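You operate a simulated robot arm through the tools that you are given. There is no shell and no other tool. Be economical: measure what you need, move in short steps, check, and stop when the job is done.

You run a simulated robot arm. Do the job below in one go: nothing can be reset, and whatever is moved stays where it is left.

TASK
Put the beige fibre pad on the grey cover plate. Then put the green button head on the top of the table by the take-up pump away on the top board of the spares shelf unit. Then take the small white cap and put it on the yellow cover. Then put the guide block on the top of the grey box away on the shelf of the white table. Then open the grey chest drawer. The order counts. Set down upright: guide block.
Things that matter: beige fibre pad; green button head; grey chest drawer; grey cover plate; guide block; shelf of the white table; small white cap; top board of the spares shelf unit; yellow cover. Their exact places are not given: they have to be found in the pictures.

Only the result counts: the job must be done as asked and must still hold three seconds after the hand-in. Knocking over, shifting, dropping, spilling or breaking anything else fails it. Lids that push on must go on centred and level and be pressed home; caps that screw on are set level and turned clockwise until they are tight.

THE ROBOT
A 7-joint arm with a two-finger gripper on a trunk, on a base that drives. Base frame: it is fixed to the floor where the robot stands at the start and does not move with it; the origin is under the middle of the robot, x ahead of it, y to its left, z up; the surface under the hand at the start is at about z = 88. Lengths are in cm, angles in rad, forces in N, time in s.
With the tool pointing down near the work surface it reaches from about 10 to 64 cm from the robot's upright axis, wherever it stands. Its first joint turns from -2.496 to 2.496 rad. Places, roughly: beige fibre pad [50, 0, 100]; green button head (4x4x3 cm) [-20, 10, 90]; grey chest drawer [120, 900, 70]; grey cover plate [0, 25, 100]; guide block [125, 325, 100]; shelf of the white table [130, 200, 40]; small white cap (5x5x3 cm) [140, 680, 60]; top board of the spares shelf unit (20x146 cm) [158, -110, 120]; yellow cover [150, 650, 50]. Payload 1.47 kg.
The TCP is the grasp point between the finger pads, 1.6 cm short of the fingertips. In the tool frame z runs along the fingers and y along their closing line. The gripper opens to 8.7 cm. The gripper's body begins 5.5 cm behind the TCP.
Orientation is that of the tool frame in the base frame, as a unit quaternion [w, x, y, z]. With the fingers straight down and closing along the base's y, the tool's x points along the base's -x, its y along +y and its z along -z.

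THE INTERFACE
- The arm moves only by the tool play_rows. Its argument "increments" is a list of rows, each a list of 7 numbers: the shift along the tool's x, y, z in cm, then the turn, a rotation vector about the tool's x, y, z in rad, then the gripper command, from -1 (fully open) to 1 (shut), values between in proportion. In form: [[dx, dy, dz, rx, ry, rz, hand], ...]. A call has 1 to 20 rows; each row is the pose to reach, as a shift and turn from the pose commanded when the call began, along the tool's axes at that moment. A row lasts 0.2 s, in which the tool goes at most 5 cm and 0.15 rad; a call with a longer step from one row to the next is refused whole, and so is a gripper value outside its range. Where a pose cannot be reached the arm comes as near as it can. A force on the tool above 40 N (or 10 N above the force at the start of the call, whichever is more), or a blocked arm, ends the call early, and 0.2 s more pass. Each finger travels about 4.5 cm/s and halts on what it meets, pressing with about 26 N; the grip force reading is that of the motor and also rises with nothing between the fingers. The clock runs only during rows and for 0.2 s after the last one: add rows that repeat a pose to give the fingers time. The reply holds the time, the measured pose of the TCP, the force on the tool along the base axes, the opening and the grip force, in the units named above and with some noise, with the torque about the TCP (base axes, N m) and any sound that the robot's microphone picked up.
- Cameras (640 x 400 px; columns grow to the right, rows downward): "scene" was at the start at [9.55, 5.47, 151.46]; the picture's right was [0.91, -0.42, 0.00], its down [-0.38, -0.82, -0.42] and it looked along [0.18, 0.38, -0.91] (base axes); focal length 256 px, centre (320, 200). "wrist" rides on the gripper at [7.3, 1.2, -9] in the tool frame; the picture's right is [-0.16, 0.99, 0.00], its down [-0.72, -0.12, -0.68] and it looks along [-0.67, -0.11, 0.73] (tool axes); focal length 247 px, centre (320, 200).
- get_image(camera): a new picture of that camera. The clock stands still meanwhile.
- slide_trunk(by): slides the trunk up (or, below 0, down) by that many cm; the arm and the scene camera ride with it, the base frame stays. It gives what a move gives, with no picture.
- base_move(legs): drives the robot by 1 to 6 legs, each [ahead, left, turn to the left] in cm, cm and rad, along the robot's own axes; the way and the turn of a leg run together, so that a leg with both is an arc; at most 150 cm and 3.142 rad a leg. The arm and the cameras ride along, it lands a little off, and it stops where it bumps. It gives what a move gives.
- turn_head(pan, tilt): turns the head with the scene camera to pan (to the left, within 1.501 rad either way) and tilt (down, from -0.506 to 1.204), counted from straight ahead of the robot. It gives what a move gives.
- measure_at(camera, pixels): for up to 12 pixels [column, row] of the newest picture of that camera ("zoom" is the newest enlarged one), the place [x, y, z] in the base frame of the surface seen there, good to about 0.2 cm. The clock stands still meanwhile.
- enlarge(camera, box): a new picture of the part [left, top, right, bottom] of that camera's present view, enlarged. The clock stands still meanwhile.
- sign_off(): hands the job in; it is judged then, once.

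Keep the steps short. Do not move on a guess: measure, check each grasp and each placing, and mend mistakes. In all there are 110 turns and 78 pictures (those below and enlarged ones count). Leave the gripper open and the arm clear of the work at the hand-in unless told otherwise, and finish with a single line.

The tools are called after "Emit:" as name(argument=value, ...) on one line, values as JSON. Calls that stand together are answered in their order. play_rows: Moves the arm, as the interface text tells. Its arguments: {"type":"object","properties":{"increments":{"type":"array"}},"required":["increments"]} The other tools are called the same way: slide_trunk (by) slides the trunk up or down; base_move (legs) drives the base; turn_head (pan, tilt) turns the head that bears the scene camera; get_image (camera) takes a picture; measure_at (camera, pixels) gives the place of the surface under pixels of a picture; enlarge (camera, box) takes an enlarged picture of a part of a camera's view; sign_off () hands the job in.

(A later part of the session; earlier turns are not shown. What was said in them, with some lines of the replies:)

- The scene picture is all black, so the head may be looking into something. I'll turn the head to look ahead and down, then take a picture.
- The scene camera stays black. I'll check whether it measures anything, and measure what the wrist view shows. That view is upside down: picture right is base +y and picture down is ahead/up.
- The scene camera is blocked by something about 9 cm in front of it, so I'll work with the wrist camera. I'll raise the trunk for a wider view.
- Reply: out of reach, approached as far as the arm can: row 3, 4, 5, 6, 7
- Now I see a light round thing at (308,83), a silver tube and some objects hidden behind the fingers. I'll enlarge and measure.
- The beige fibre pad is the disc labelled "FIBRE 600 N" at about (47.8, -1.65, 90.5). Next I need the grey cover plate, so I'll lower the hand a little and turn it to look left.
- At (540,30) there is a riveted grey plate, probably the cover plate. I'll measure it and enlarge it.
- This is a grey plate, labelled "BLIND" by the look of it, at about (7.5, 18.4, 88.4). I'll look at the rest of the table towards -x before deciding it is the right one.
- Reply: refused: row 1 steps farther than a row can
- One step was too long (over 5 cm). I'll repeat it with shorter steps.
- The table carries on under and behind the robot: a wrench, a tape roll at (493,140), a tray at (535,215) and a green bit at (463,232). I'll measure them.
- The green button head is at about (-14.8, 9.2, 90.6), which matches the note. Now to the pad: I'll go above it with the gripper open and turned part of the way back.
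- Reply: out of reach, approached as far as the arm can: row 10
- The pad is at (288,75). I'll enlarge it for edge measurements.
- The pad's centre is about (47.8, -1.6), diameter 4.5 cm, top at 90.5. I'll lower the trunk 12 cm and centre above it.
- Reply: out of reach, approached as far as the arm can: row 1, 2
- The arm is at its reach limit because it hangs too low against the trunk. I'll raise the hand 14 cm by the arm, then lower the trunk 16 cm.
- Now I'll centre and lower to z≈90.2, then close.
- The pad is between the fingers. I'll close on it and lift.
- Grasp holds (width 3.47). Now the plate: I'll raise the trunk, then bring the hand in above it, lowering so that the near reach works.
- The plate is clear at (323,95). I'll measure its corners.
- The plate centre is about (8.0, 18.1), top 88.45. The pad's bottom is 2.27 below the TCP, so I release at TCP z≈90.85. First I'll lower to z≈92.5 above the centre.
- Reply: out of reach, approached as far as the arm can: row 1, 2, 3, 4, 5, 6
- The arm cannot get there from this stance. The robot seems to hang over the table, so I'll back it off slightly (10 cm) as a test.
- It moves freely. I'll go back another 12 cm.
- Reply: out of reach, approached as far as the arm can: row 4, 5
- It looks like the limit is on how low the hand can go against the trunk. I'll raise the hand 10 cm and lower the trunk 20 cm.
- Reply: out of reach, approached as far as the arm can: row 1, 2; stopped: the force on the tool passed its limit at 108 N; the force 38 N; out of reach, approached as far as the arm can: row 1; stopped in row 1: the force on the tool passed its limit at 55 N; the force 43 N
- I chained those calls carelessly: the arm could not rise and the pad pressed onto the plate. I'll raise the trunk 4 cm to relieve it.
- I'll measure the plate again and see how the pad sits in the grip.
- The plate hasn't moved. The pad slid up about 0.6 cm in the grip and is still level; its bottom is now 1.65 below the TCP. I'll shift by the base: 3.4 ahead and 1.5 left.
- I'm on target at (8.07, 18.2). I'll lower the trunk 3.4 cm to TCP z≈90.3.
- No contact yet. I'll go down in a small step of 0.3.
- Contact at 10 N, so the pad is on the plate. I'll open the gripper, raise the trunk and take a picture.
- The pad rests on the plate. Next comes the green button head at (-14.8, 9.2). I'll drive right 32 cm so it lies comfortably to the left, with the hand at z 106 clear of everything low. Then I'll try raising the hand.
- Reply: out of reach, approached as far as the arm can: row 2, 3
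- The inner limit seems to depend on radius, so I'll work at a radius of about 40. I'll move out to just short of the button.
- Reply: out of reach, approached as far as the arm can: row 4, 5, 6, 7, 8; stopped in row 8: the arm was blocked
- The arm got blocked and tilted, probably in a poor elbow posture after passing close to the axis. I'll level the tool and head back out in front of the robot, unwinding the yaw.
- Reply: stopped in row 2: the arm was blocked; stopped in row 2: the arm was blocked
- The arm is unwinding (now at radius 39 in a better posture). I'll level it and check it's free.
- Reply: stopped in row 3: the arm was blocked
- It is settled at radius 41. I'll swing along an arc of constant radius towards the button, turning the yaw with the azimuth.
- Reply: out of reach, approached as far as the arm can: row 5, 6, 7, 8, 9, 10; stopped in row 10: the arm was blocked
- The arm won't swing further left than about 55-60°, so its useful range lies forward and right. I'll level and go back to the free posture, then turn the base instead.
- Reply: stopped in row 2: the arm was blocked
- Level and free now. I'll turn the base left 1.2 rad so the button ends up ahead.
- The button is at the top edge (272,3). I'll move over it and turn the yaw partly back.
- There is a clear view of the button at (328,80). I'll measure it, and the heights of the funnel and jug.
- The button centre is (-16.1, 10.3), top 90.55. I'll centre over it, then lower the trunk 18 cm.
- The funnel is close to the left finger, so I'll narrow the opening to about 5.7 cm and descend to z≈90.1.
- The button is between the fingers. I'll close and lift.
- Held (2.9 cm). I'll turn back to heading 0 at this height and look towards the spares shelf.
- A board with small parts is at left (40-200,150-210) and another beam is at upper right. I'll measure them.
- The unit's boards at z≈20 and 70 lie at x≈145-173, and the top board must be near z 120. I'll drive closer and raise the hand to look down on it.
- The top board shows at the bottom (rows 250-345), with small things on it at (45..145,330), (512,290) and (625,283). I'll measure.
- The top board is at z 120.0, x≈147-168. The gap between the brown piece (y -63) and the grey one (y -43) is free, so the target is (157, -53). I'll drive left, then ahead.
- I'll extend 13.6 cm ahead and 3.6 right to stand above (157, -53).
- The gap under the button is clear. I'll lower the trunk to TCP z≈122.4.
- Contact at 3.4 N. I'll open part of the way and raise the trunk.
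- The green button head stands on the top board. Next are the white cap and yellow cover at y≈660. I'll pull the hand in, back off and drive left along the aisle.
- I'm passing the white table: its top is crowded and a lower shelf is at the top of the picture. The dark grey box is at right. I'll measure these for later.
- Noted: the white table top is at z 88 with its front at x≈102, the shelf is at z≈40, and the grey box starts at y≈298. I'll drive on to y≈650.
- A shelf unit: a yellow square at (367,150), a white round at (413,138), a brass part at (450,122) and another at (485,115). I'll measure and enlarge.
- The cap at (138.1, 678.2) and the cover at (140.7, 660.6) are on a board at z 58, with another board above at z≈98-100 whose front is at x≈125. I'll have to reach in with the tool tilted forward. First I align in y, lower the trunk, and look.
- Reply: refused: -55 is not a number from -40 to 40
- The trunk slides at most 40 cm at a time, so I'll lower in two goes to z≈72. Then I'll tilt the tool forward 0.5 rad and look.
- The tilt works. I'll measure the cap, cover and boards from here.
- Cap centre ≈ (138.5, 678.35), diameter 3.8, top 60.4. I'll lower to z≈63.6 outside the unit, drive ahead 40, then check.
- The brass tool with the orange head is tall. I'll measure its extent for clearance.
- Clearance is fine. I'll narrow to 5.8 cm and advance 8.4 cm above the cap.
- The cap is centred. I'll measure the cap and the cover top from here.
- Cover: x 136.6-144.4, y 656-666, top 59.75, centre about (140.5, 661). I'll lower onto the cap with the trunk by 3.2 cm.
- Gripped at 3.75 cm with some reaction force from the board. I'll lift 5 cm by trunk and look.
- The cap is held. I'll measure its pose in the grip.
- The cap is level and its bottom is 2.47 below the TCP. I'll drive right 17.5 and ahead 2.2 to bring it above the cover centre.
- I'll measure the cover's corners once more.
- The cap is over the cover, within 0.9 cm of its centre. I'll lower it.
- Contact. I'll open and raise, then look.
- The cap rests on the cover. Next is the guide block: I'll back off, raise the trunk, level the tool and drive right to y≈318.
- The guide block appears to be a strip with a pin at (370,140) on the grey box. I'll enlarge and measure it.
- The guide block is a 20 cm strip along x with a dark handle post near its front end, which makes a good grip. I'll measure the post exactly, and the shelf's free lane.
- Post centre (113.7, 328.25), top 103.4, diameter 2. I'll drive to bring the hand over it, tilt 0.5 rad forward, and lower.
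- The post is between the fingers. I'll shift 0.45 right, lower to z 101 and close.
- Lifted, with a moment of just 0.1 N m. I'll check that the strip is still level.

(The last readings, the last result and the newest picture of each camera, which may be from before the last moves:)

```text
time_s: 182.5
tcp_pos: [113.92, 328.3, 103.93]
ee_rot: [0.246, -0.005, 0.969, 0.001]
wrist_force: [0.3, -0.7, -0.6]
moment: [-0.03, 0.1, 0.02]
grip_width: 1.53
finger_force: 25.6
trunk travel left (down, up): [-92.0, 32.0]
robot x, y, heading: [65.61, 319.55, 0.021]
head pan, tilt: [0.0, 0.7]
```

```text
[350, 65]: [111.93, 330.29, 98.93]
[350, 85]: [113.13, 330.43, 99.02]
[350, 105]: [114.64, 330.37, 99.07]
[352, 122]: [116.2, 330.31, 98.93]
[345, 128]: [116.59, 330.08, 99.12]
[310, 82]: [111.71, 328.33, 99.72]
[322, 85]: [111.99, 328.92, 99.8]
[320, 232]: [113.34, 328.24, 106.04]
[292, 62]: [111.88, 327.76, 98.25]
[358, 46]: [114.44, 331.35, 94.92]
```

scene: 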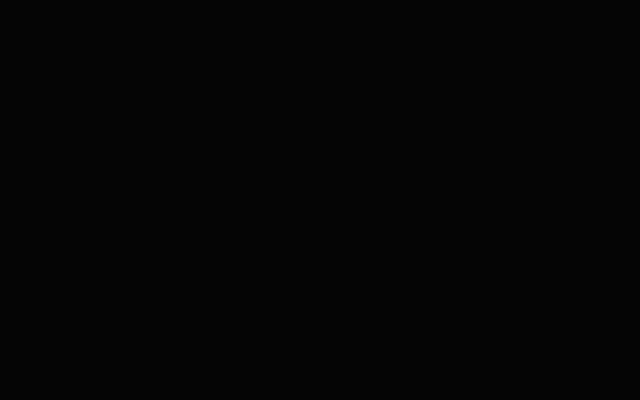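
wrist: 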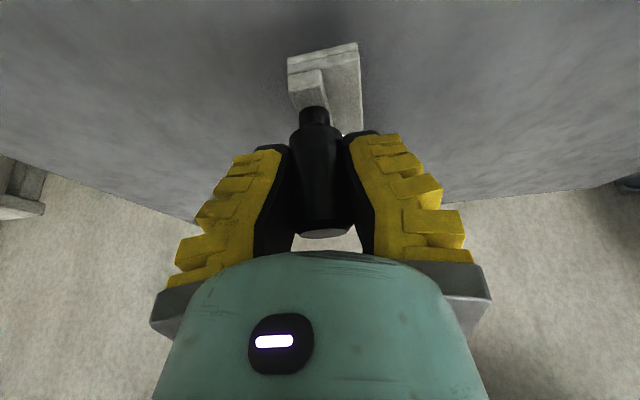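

It is level: the bottom is 6.05 below the TCP, and the strip runs from 2.6 behind to 17.7 ahead of it. I'll back off, drive right to the white table, lower the hand to z≈62 and look at the shelf.

Emit:
slide_trunk(by=8)

Emit:
base_move(legs=[[-38, 0, -0.02], [0, -95, 0]])

Emit:
slide_trunk(by=-40)

Emit:
slide_trunk(by=-9)

Emit:
get_image(camera="wrist")

```text
time_s: 183.7
tcp_pos: [113.92, 328.26, 111.93]
ee_rot: [0.246, -0.005, 0.969, 0.001]
wrist_force: [-0.1, 0.4, -0.6]
moment: [0.02, 0.07, 0.02]
grip_width: 1.54
finger_force: 26.0
trunk travel left (down, up): [-100.0, 24.0]
robot x, y, heading: [65.48, 319.66, 0.017]
head pan, tilt: [0.0, 0.7]
```

```text
time_s: 190.6
tcp_pos: [77.11, 231.62, 111.94]
ee_rot: [0.246, 0.0, 0.969, -0.001]
wrist_force: [-0.1, -0.4, -0.8]
moment: [0.01, 0.06, 0.0]
grip_width: 1.5
finger_force: 26.0
trunk travel left (down, up): [-100.0, 24.0]
robot x, y, heading: [28.64, 223.48, 0.004]
head pan, tilt: [0.0, 0.7]
```

```text
time_s: 194.5
tcp_pos: [77.11, 231.56, 71.89]
ee_rot: [0.246, 0.002, 0.969, -0.002]
wrist_force: [0.0, 0.2, -1.0]
moment: [-0.02, 0.07, 0.01]
grip_width: 1.55
finger_force: 25.9
trunk travel left (down, up): [-60.0, 64.0]
robot x, y, heading: [28.57, 223.22, 0.008]
head pan, tilt: [0.0, 0.7]
```

```text
time_s: 195.7
tcp_pos: [77.15, 231.5, 62.99]
ee_rot: [0.246, 0.001, 0.969, -0.001]
wrist_force: [0.0, 0.0, -2.0]
moment: [0.0, 0.07, 0.01]
grip_width: 1.55
finger_force: 26.3
trunk travel left (down, up): [-51.0, 73.0]
robot x, y, heading: [28.77, 223.29, 0.007]
head pan, tilt: [0.0, 0.7]
```

```text
24 pictures are left
```

wrist: 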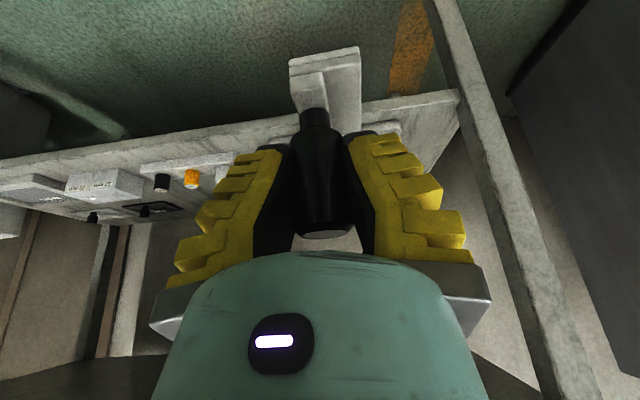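

I'll measure the shelf's edges, the leg and the free patch at (430,140).

Emit:
measure_at(camera="wrist", pixels=[[450, 95], [425, 160], [400, 108], [385, 128], [470, 130], [460, 40], [410, 150], [240, 130], [190, 180], [225, 165], [110, 185], [60, 170]])

Emit:
enlarge(camera="wrist", box=[340, 70, 520, 190])

```text
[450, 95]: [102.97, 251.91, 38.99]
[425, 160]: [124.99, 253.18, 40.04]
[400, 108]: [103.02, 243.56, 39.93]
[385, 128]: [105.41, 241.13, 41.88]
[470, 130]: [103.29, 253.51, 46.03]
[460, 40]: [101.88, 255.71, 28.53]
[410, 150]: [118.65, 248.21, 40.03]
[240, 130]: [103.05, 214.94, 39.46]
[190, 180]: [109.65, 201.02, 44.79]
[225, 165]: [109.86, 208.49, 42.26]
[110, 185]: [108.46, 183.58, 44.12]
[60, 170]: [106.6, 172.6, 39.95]
```

```text
3.33 times, centred on (430, 130) of wrist
```

zoom: 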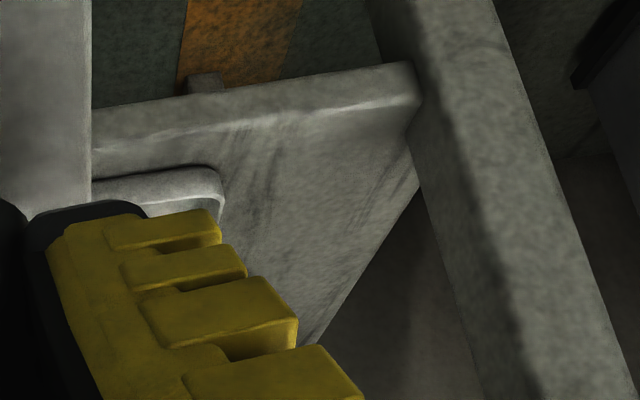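

The lane by the leg is tight. There may be a wider gap between the tray (y≈228-244) and the item at y≈208. I'll shift left 17 cm to see that gap beside the fingers.

Emit:
base_move(legs=[[0, 17, 0]])

Emit:
enlarge(camera="wrist", box=[100, 80, 300, 205])

Emit:
measure_at(camera="zoom", pixels=[[80, 260], [160, 250], [240, 240], [320, 230], [400, 220], [480, 210], [560, 190], [300, 270], [400, 260], [200, 290], [500, 240], [250, 300]])

```text
time_s: 197.2
tcp_pos: [77.06, 248.54, 62.83]
ee_rot: [0.247, 0.003, 0.969, -0.002]
wrist_force: [-0.4, 0.4, -0.8]
moment: [-0.02, 0.07, -0.03]
grip_width: 1.54
finger_force: 26.2
trunk travel left (down, up): [-51.0, 73.0]
robot x, y, heading: [28.46, 240.66, 0.003]
head pan, tilt: [0.0, 0.7]
```

```text
3.20 times, centred on (200, 142) of wrist
```

zoom: 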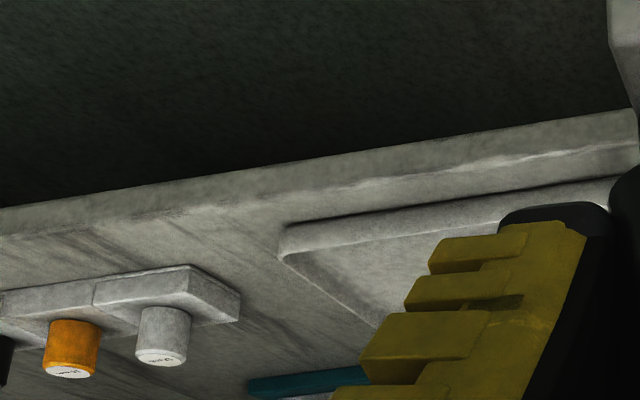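

```text
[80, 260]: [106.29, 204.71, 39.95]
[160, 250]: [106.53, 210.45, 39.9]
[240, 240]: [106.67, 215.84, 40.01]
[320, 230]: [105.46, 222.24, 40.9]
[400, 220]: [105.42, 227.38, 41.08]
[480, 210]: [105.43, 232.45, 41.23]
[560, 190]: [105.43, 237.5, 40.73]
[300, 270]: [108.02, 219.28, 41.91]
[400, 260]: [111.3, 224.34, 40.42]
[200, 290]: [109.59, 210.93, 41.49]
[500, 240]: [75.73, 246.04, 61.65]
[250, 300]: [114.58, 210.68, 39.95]
```

The lane between the small rack and the tray looks about 6.5 cm wide. I'll measure its borders exactly.

Emit:
measure_at(camera="zoom", pixels=[[280, 235], [283, 258], [330, 295], [375, 326], [238, 296], [238, 318], [195, 268], [245, 320], [162, 350], [272, 258], [260, 375], [300, 340]])

```text
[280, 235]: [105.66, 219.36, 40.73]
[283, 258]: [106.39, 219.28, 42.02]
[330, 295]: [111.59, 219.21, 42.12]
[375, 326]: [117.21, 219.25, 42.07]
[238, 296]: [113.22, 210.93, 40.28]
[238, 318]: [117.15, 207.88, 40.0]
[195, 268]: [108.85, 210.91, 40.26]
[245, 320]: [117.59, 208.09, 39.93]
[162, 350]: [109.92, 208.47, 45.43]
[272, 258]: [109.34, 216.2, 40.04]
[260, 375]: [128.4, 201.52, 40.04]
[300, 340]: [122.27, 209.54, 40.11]
```

The lane is y 211-219.2 (8 cm), clear to x≈126. The target TCP is (107, 214.3), so the strip takes y 213-217.2. I'll drive right 34.2, lower to z≈50, then check alignment.

Emit:
base_move(legs=[[0, -34.2, 0]])

Emit:
slide_trunk(by=-12.6)

Emit:
get_image(camera="wrist")

```text
time_s: 199.4
tcp_pos: [76.97, 214.91, 62.86]
ee_rot: [0.246, 0.004, 0.969, -0.002]
wrist_force: [-0.3, -0.4, -1.0]
moment: [-0.03, 0.1, 0.0]
grip_width: 1.53
finger_force: 25.9
trunk travel left (down, up): [-51.0, 73.0]
robot x, y, heading: [28.5, 207.22, -0.001]
head pan, tilt: [0.0, 0.7]
```

```text
time_s: 200.9
tcp_pos: [77.1, 214.88, 50.25]
ee_rot: [0.246, 0.004, 0.969, -0.002]
wrist_force: [-0.4, -0.2, -0.8]
moment: [0.03, 0.06, -0.02]
grip_width: 1.55
finger_force: 25.7
trunk travel left (down, up): [-38.4, 85.6]
robot x, y, heading: [28.76, 207.4, -0.004]
head pan, tilt: [0.0, 0.7]
```

```text
21 pictures are left
```

wrist: 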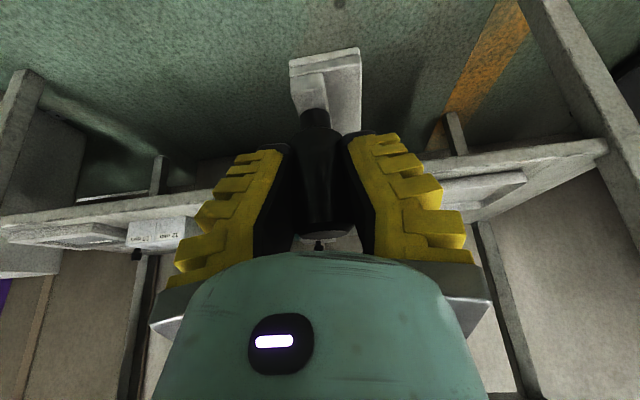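

Clear. I'll drive ahead 30 and 0.5 right.

Emit:
base_move(legs=[[29.8, -0.5, 0.004]])

Emit:
get_image(camera="wrist")

Emit:
measure_at(camera="wrist", pixels=[[300, 75], [350, 60], [340, 110], [400, 115], [420, 130], [240, 135], [260, 110], [220, 140]])

```text
time_s: 203.0
tcp_pos: [106.93, 214.93, 50.29]
ee_rot: [0.245, 0.001, 0.97, -0.001]
wrist_force: [-0.1, 0.2, -0.9]
moment: [0.01, 0.09, 0.02]
grip_width: 1.61
finger_force: 25.8
trunk travel left (down, up): [-38.4, 85.6]
robot x, y, heading: [58.62, 206.66, 0.005]
head pan, tilt: [0.0, 0.7]
```

```text
20 pictures are left
```

wrist: 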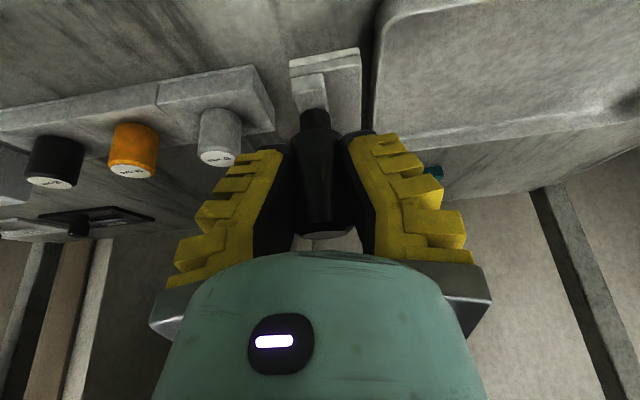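

```text
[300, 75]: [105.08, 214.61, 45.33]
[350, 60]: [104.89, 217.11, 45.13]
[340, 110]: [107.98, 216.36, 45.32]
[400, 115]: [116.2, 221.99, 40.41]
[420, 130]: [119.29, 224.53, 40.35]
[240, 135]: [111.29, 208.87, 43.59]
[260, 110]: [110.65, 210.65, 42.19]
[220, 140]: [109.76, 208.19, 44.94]
```

The strip is inside the lane. I'll shift 0.6 right to centre it, then lower 4 cm.

Emit:
play_rows(increments=[[0, -0.6, 0, 0, 0, 0, 1], [0, -0.6, 0, 0, 0, 0, 1]])

Emit:
slide_trunk(by=-4.0)

Emit:
slide_trunk(by=-0.3)

```text
time_s: 203.6
tcp_pos: [106.91, 214.48, 50.28]
ee_rot: [0.246, 0.0, 0.969, -0.001]
wrist_force: [0.1, 0.3, -0.5]
moment: [0.0, 0.07, 0.01]
grip_width: 1.57
finger_force: 25.6
trunk travel left (down, up): [-38.4, 85.6]
robot x, y, heading: [58.74, 206.73, 0.011]
head pan, tilt: [0.0, 0.7]
```

```text
time_s: 204.4
tcp_pos: [107.21, 214.4, 46.24]
ee_rot: [0.245, 0.0, 0.97, -0.001]
wrist_force: [-0.3, -0.1, -1.8]
moment: [0.0, 0.04, -0.01]
grip_width: 1.58
finger_force: 26.0
trunk travel left (down, up): [-34.4, 89.6]
robot x, y, heading: [58.67, 206.91, 0.01]
head pan, tilt: [0.0, 0.7]
```

```text
time_s: 204.9
tcp_pos: [106.89, 214.33, 46.01]
ee_rot: [0.245, 0.001, 0.97, -0.001]
wrist_force: [-0.1, -0.6, 1.0]
moment: [-0.01, 0.06, 0.01]
grip_width: 1.57
finger_force: 25.8
trunk travel left (down, up): [-34.1, 89.9]
robot x, y, heading: [58.85, 207.31, 0.011]
head pan, tilt: [0.0, 0.7]
```

Just touching. I'll go another 0.15, open to about 4.5 cm, and withdraw along the tool axis.

Emit:
slide_trunk(by=-0.15)

Emit:
play_rows(increments=[[0, 0, 0, 0, 0, 0, 0.4], [0, 0, 0, 0, 0, 0, 0.0], [0, 0, 0, 0, 0, 0, 0.0], [0, 0, 0, 0, 0, 0, 0.0], [0, 0, -2.5, 0, 0, 0, 0.0], [0, 0, -5, 0, 0, 0, 0.0], [0, 0, -8, 0, 0, 0, 0.0]])

Emit:
base_move(legs=[[-12, 0, 0]])

Emit:
get_image(camera="wrist")

```text
time_s: 205.4
tcp_pos: [107.02, 214.44, 45.97]
ee_rot: [0.247, 0.0, 0.969, -0.001]
wrist_force: [-3.4, -0.3, 11.4]
moment: [0.04, -0.22, 0.02]
grip_width: 1.59
finger_force: 26.3
trunk travel left (down, up): [-34.0, 90.0]
robot x, y, heading: [58.81, 206.57, 0.009]
head pan, tilt: [0.0, 0.7]
```

```text
time_s: 207.0
tcp_pos: [103.97, 214.97, 51.14]
ee_rot: [0.245, -0.001, 0.97, -0.001]
wrist_force: [1.1, 1.3, -0.9]
moment: [-0.03, -0.06, 0.0]
grip_width: 4.91
finger_force: 4.1
out of reach, approached as far as the arm can: row 7
trunk travel left (down, up): [-34.0, 90.0]
robot x, y, heading: [58.65, 206.64, 0.006]
head pan, tilt: [0.0, 0.7]
```

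```text
time_s: 208.3
tcp_pos: [92.42, 214.72, 51.29]
ee_rot: [0.246, -0.001, 0.969, -0.001]
wrist_force: [-0.3, -0.4, -0.7]
moment: [-0.02, 0.0, -0.02]
grip_width: 4.92
finger_force: 4.6
trunk travel left (down, up): [-34.0, 90.0]
robot x, y, heading: [47.06, 206.84, 0.005]
head pan, tilt: [0.0, 0.7]
```

```text
19 pictures are left
```

wrist: 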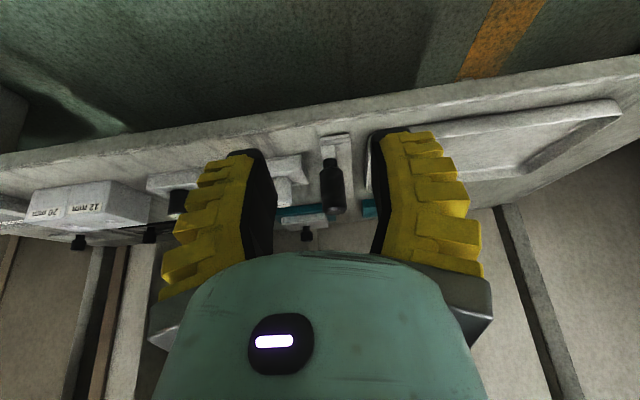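

The guide block stands on the shelf. Last is the chest drawer: I'll back off, raise, and drive left to y≈890.

Emit:
base_move(legs=[[-18, 0, 0]])

Emit:
slide_trunk(by=40)

Emit:
slide_trunk(by=25)

Emit:
base_move(legs=[[0, 135, 0], [0, 135, 0], [0, 135, 0], [0, 135, 0], [0, 135, 0]])

Emit:
get_image(camera="wrist")

```text
time_s: 209.8
tcp_pos: [74.57, 214.67, 51.27]
ee_rot: [0.246, -0.003, 0.969, 0.0]
wrist_force: [-1.2, 0.2, -0.2]
moment: [0.01, -0.03, 0.0]
grip_width: 4.89
finger_force: 4.1
trunk travel left (down, up): [-34.0, 90.0]
robot x, y, heading: [29.19, 206.56, 0.017]
head pan, tilt: [0.0, 0.7]
```

```text
time_s: 213.6
tcp_pos: [74.58, 214.64, 91.27]
ee_rot: [0.245, -0.002, 0.969, -0.001]
wrist_force: [0.2, -0.1, -0.2]
moment: [-0.02, -0.02, 0.01]
grip_width: 4.9
finger_force: 3.7
trunk travel left (down, up): [-74.0, 50.0]
robot x, y, heading: [29.26, 206.65, 0.013]
head pan, tilt: [0.0, 0.7]
```

```text
time_s: 216.2
tcp_pos: [74.65, 214.68, 116.28]
ee_rot: [0.246, -0.003, 0.969, 0.0]
wrist_force: [0.5, -0.1, -0.2]
moment: [-0.02, -0.03, -0.01]
grip_width: 4.91
finger_force: 4.3
trunk travel left (down, up): [-99.0, 25.0]
robot x, y, heading: [29.41, 206.58, 0.016]
head pan, tilt: [0.0, 0.7]
```

```text
time_s: 248.3
tcp_pos: [65.16, 886.14, 116.23]
ee_rot: [0.245, 0.015, 0.969, -0.005]
wrist_force: [-0.1, -0.6, -0.4]
moment: [-0.04, 0.01, 0.0]
grip_width: 4.9
finger_force: 3.7
trunk travel left (down, up): [-99.0, 25.0]
robot x, y, heading: [19.66, 879.66, -0.024]
head pan, tilt: [0.0, 0.7]
```

```text
18 pictures are left
```

wrist: 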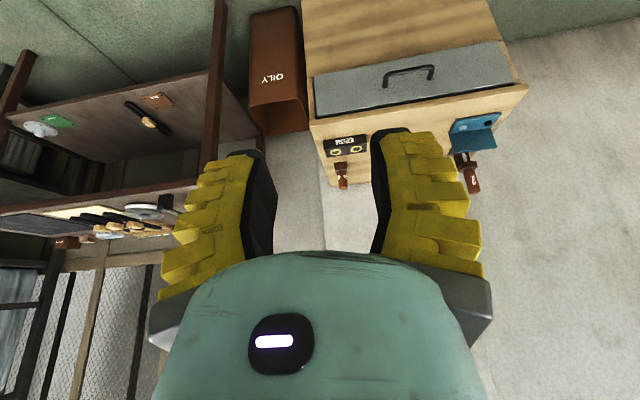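

The chest with a grey drawer front and a dark bow handle at (410,75) is in view. I'll measure it.

Emit:
measure_at(camera="wrist", pixels=[[410, 70], [386, 78], [432, 72], [387, 88], [431, 80], [360, 85], [410, 100], [410, 62], [330, 115], [500, 90], [400, 40], [460, 95]])

Emit:
enlarge(camera="wrist", box=[300, 30, 540, 150])

```text
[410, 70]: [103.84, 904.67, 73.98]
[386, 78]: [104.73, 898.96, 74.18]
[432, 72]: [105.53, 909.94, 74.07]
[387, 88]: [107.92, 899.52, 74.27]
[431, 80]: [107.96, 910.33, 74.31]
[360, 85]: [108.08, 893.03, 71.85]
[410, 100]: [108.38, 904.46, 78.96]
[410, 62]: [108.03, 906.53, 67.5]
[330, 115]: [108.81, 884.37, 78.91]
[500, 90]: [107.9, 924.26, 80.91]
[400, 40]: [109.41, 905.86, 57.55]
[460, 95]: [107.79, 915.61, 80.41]
```

```text
2.67 times, centred on (420, 90) of wrist
```

zoom: 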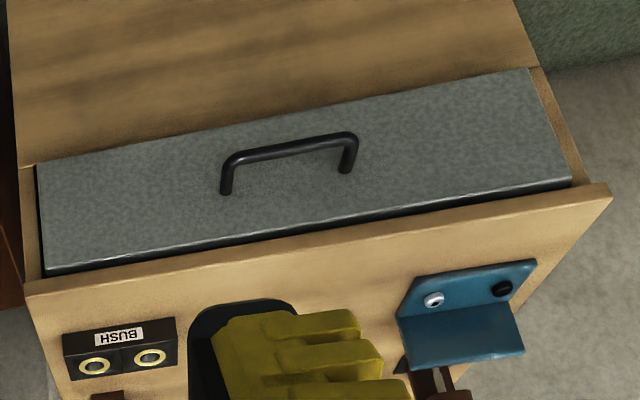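

The handle bar runs along y from 899 to 910 at x≈103.8, z≈74.0, about 4 cm off the drawer front (x 108). I'll grip it with the tool pointing mostly forward and closing vertically. First I tilt further while reaching out.

Emit:
play_rows(increments=[[-2, 0, 1.1, 0, -0.11, 0, 0], [-4, 0, 2.2, 0, -0.22, 0, 0], [-6, 0, 3.3, 0, -0.33, 0, 0], [-8, 0, 4.4, 0, -0.44, 0, 0], [-10, 0, 5.5, 0, -0.55, 0, 0], [-12.3, 0, 6.6, 0, -0.66, 0, 0], [-12.3, 0, 6.6, 0, -0.66, 0, 0]])

Emit:
play_rows(increments=[[0, 0, 0, 0, 0, -0.14, 0], [0, 0, 0, 0, 0, -0.28, 0], [0, 0, 0, 0, 0, -0.42, 0], [0, 0, 0, 0, 0, -0.56, 0], [0, 0, 0, 0, 0, -0.7, 0], [0, 0, 0, 0, 0, -0.84, 0], [0, 0, 0, 0, 0, -0.98, 0], [0, 0, 0, 0, 0, -1.12, 0], [0, 0, 0, 0, 0, -1.26, 0], [0, 0, 0, 0, 0, -1.41, 0], [0, 0, 0, 0, 0, -1.56, 0], [0, 0, 0, 0, 0, -1.56, 0]])

Emit:
get_image(camera="wrist")

```text
time_s: 249.9
tcp_pos: [78.97, 885.7, 116.28]
ee_rot: [0.547, 0.015, 0.837, -0.011]
wrist_force: [0.0, 0.3, 0.2]
moment: [0.03, -0.03, 0.01]
grip_width: 4.91
finger_force: 4.0
trunk travel left (down, up): [-99.0, 25.0]
robot x, y, heading: [19.66, 879.92, -0.022]
head pan, tilt: [0.0, 0.7]
```

```text
time_s: 252.5
tcp_pos: [79.18, 885.7, 116.22]
ee_rot: [0.38, -0.58, 0.604, -0.392]
wrist_force: [-0.3, -0.7, 0.5]
moment: [0.0, 0.02, 0.01]
grip_width: 4.92
finger_force: 4.0
trunk travel left (down, up): [-99.0, 25.0]
robot x, y, heading: [19.7, 879.82, -0.024]
head pan, tilt: [0.0, 0.7]
```

```text
16 pictures are left
```

wrist: 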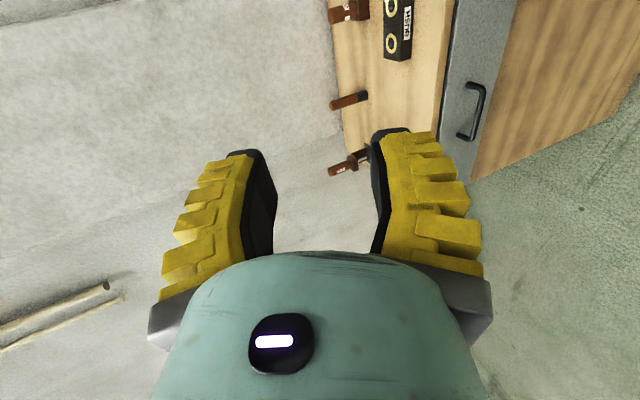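

The posture is good: it closes in the vertical plane. I'll lower to the bar's height and align sideways, staying short of the handle.

Emit:
slide_trunk(by=-40)

Emit:
slide_trunk(by=-2.2)

Emit:
base_move(legs=[[0, 17.5, 0.023], [12, 0, 0]])

Emit:
get_image(camera="wrist")

```text
time_s: 256.3
tcp_pos: [79.17, 885.82, 76.37]
ee_rot: [0.382, -0.58, 0.604, -0.391]
wrist_force: [0.4, -0.2, 0.2]
moment: [0.0, -0.02, 0.01]
grip_width: 4.94
finger_force: 4.0
trunk travel left (down, up): [-59.0, 65.0]
robot x, y, heading: [19.78, 879.89, -0.02]
head pan, tilt: [0.0, 0.7]
```

```text
time_s: 257.0
tcp_pos: [79.31, 885.67, 74.23]
ee_rot: [0.382, -0.58, 0.604, -0.391]
wrist_force: [0.0, 0.0, -0.5]
moment: [-0.01, -0.03, 0.0]
grip_width: 4.9
finger_force: 4.1
trunk travel left (down, up): [-56.8, 67.2]
robot x, y, heading: [19.68, 879.45, -0.025]
head pan, tilt: [0.0, 0.7]
```

```text
time_s: 259.3
tcp_pos: [91.44, 904.63, 74.21]
ee_rot: [0.387, -0.587, 0.597, -0.385]
wrist_force: [-1.0, 0.6, 0.4]
moment: [-0.01, 0.0, -0.03]
grip_width: 4.89
finger_force: 4.0
trunk travel left (down, up): [-56.8, 67.2]
robot x, y, heading: [31.67, 897.15, 0.002]
head pan, tilt: [0.0, 0.7]
```

```text
15 pictures are left
```

wrist: 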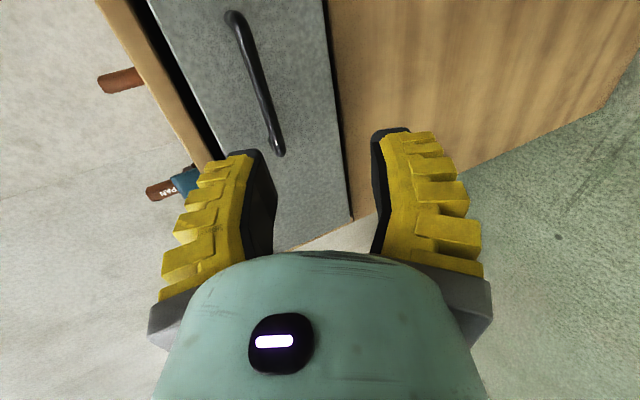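

I'll measure the bar from here before moving in.

Emit:
measure_at(camera="wrist", pixels=[[244, 40], [256, 80], [268, 120], [232, 20], [281, 150], [300, 100], [180, 80], [330, 100]])

```text
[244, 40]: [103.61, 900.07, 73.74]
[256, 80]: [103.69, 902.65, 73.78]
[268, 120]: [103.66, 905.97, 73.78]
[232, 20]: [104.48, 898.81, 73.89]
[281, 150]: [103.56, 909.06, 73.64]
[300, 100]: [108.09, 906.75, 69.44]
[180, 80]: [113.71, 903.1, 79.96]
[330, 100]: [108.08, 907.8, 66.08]
```

The bar centre is about (104.1, 73.7). I'll lower 0.4 and drive ahead 12.5.

Emit:
slide_trunk(by=-0.45)

Emit:
base_move(legs=[[12.4, 0, 0]])

Emit:
get_image(camera="wrist")

```text
time_s: 259.9
tcp_pos: [91.27, 904.71, 73.69]
ee_rot: [0.387, -0.587, 0.597, -0.386]
wrist_force: [-0.3, -0.3, 0.0]
moment: [0.02, 0.01, -0.01]
grip_width: 4.97
finger_force: 3.7
trunk travel left (down, up): [-56.3, 67.7]
robot x, y, heading: [31.34, 897.33, 0.003]
head pan, tilt: [0.0, 0.7]
```

```text
time_s: 261.1
tcp_pos: [103.58, 904.85, 73.72]
ee_rot: [0.388, -0.587, 0.597, -0.386]
wrist_force: [0.2, -0.2, -0.2]
moment: [0.03, 0.05, 0.0]
grip_width: 4.92
finger_force: 4.0
trunk travel left (down, up): [-56.3, 67.7]
robot x, y, heading: [44.03, 897.65, -0.0]
head pan, tilt: [0.0, 0.7]
```

```text
14 pictures are left
```

wrist: 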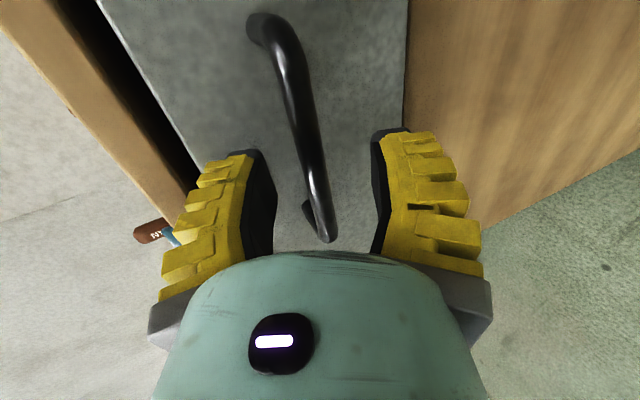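

The bar lies between the fingers. I'll close on it.

Emit:
play_rows(increments=[[0, 0, 0, 0, 0, 0, 0.5], [0, 0, 0, 0, 0, 0, 1], [0, 0, 0, 0, 0, 0, 1], [0, 0, 0, 0, 0, 0, 1], [0, 0, 0, 0, 0, 0, 1], [0, 0, 0, 0, 0, 0, 1]])

```text
time_s: 262.5
tcp_pos: [103.66, 904.7, 73.87]
ee_rot: [0.389, -0.588, 0.595, -0.387]
wrist_force: [-8.2, -1.8, 22.2]
moment: [-0.2, -0.15, 0.17]
grip_width: 0.89
finger_force: 29.7
trunk travel left (down, up): [-56.3, 67.7]
robot x, y, heading: [43.94, 897.17, 0.007]
head pan, tilt: [0.0, 0.7]
```

Gripped (0.89 cm). I'll pull back 10 cm with the base.

Emit:
base_move(legs=[[-10, 0, 0]])

Emit:
get_image(camera="wrist")

```text
time_s: 263.7
tcp_pos: [94.06, 904.75, 73.97]
ee_rot: [0.389, -0.587, 0.595, -0.388]
wrist_force: [0.1, -2.9, 24.4]
moment: [-0.17, -0.27, 0.29]
grip_width: 0.57
finger_force: 29.7
trunk travel left (down, up): [-56.3, 67.7]
robot x, y, heading: [34.38, 897.14, 0.011]
head pan, tilt: [0.0, 0.7]
```

```text
13 pictures are left
```

wrist: 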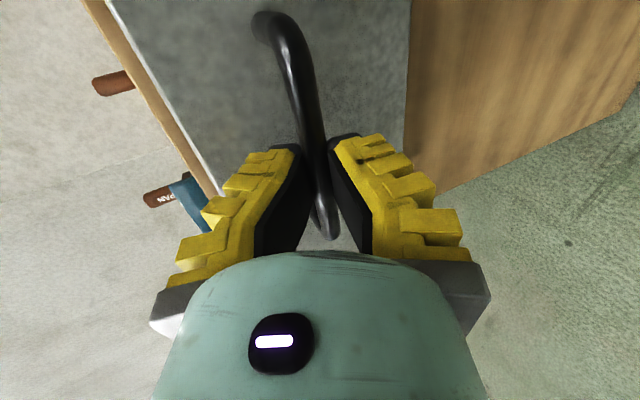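

The drawer is coming out. I'll pull another 12 cm.

Emit:
base_move(legs=[[-12, 0, 0]])

Emit:
measure_at(camera="wrist", pixels=[[200, 80]])

Emit:
get_image(camera="wrist")

Emit:
measure_at(camera="wrist", pixels=[[200, 60], [300, 80], [220, 120], [130, 60], [350, 60]])

```text
time_s: 264.9
tcp_pos: [81.88, 904.8, 73.94]
ee_rot: [0.39, -0.587, 0.594, -0.388]
wrist_force: [-0.5, -7.3, 17.9]
moment: [-0.17, -0.19, 0.07]
grip_width: 0.6
finger_force: 30.0
trunk travel left (down, up): [-56.3, 67.7]
robot x, y, heading: [22.01, 897.16, 0.013]
head pan, tilt: [0.0, 0.7]
```

```text
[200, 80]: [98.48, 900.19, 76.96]
```

```text
12 pictures are left
```

wrist: 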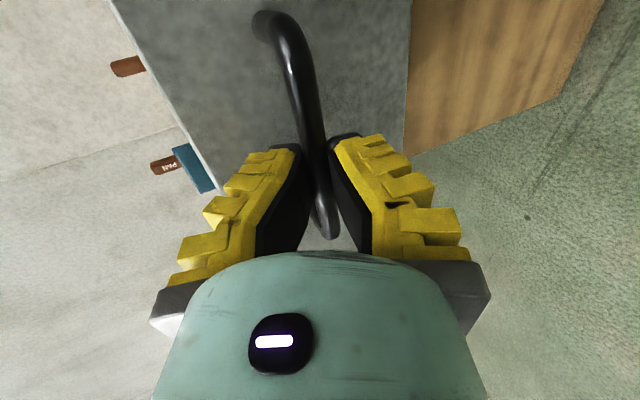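

```text
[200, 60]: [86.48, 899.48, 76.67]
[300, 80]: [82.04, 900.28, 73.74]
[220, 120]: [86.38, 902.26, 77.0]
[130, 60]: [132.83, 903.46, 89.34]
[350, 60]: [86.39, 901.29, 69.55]
```

The front has moved from x 108.1 to 86.4. I'll pull another 6 cm to see whether it still travels.

Emit:
base_move(legs=[[-6, 0, 0]])

Emit:
get_image(camera="wrist")

Emit:
measure_at(camera="wrist", pixels=[[200, 60], [300, 80], [220, 120], [350, 60]])

```text
time_s: 265.9
tcp_pos: [75.66, 904.85, 74.01]
ee_rot: [0.391, -0.588, 0.593, -0.387]
wrist_force: [-1.8, -5.3, 14.2]
moment: [-0.09, -0.15, 0.24]
grip_width: 0.63
finger_force: 30.0
trunk travel left (down, up): [-56.3, 67.7]
robot x, y, heading: [16.12, 897.08, 0.007]
head pan, tilt: [0.0, 0.7]
```

```text
11 pictures are left
```

wrist: 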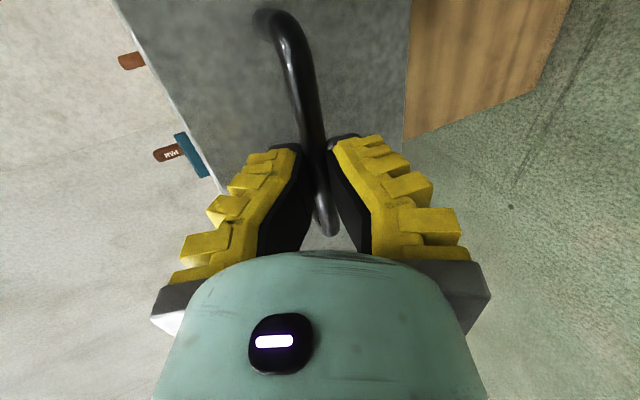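

```text
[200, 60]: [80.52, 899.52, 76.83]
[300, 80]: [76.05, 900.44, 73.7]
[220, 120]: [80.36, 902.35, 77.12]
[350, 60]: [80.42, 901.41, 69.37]
```

It still travels (27.7 cm open). I'll pull another 8 cm, watching the force.

Emit:
base_move(legs=[[-8, 0, 0]])

Emit:
get_image(camera="wrist")

Emit:
measure_at(camera="wrist", pixels=[[200, 60], [300, 80], [220, 120], [350, 60]])

```text
time_s: 267.0
tcp_pos: [67.53, 904.82, 73.89]
ee_rot: [0.391, -0.587, 0.594, -0.387]
wrist_force: [-0.2, 0.1, -0.9]
moment: [0.0, -0.03, -0.04]
grip_width: 0.02
finger_force: 28.1
trunk travel left (down, up): [-56.3, 67.7]
robot x, y, heading: [7.65, 896.97, 0.009]
head pan, tilt: [0.0, 0.7]
```

```text
10 pictures are left
```

wrist: 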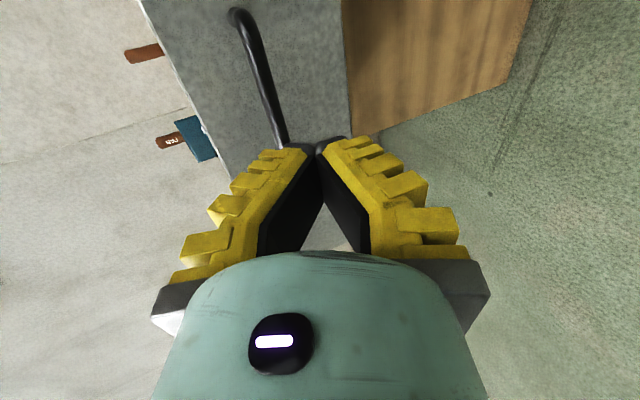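

```text
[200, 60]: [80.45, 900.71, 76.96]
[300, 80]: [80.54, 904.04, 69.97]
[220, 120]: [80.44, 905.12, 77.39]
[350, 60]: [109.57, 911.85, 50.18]
```

The grip slipped off at the end stop, and the drawer stays fully open with its front at x 80.4. I'll back away, open the gripper and check once more.

Emit:
base_move(legs=[[-15, 0, 0]])

Emit:
play_rows(increments=[[0, 0, 0, 0, 0, 0, 0], [0, 0, 0, 0, 0, 0, -1], [0, 0, 0, 0, 0, 0, -1], [0, 0, 0, 0, 0, 0, -1], [0, 0, 0, 0, 0, 0, -1], [0, 0, 0, 0, 0, 0, -1]])

Emit:
get_image(camera="wrist")

```text
time_s: 268.4
tcp_pos: [52.31, 904.76, 73.84]
ee_rot: [0.39, -0.587, 0.595, -0.387]
wrist_force: [0.1, 0.7, 0.1]
moment: [0.02, -0.01, -0.02]
grip_width: 0.0
finger_force: 28.1
trunk travel left (down, up): [-56.3, 67.7]
robot x, y, heading: [-7.42, 897.09, 0.003]
head pan, tilt: [0.0, 0.7]
```

```text
time_s: 269.8
tcp_pos: [52.3, 904.66, 73.94]
ee_rot: [0.39, -0.588, 0.594, -0.387]
wrist_force: [-0.4, -1.4, 0.4]
moment: [-0.03, 0.02, 0.01]
grip_width: 8.7
finger_force: 0.0
trunk travel left (down, up): [-56.3, 67.7]
robot x, y, heading: [-7.3, 896.56, 0.011]
head pan, tilt: [0.0, 0.7]
```

```text
9 pictures are left
```

wrist: 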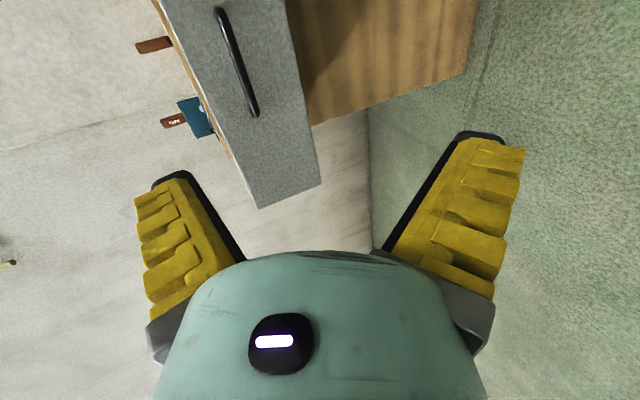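

The drawer is open, the gripper is open and the arm is clear, so I'm handing in.

Emit:
sign_off()

```text
The job is handed in.
```

All five steps are done in the order asked: the pad is on the cover plate, the button head on the spares shelf's top board, the cap on the yellow cover, the guide block upright on the white table's shelf, and the chest drawer pulled open to its stop.
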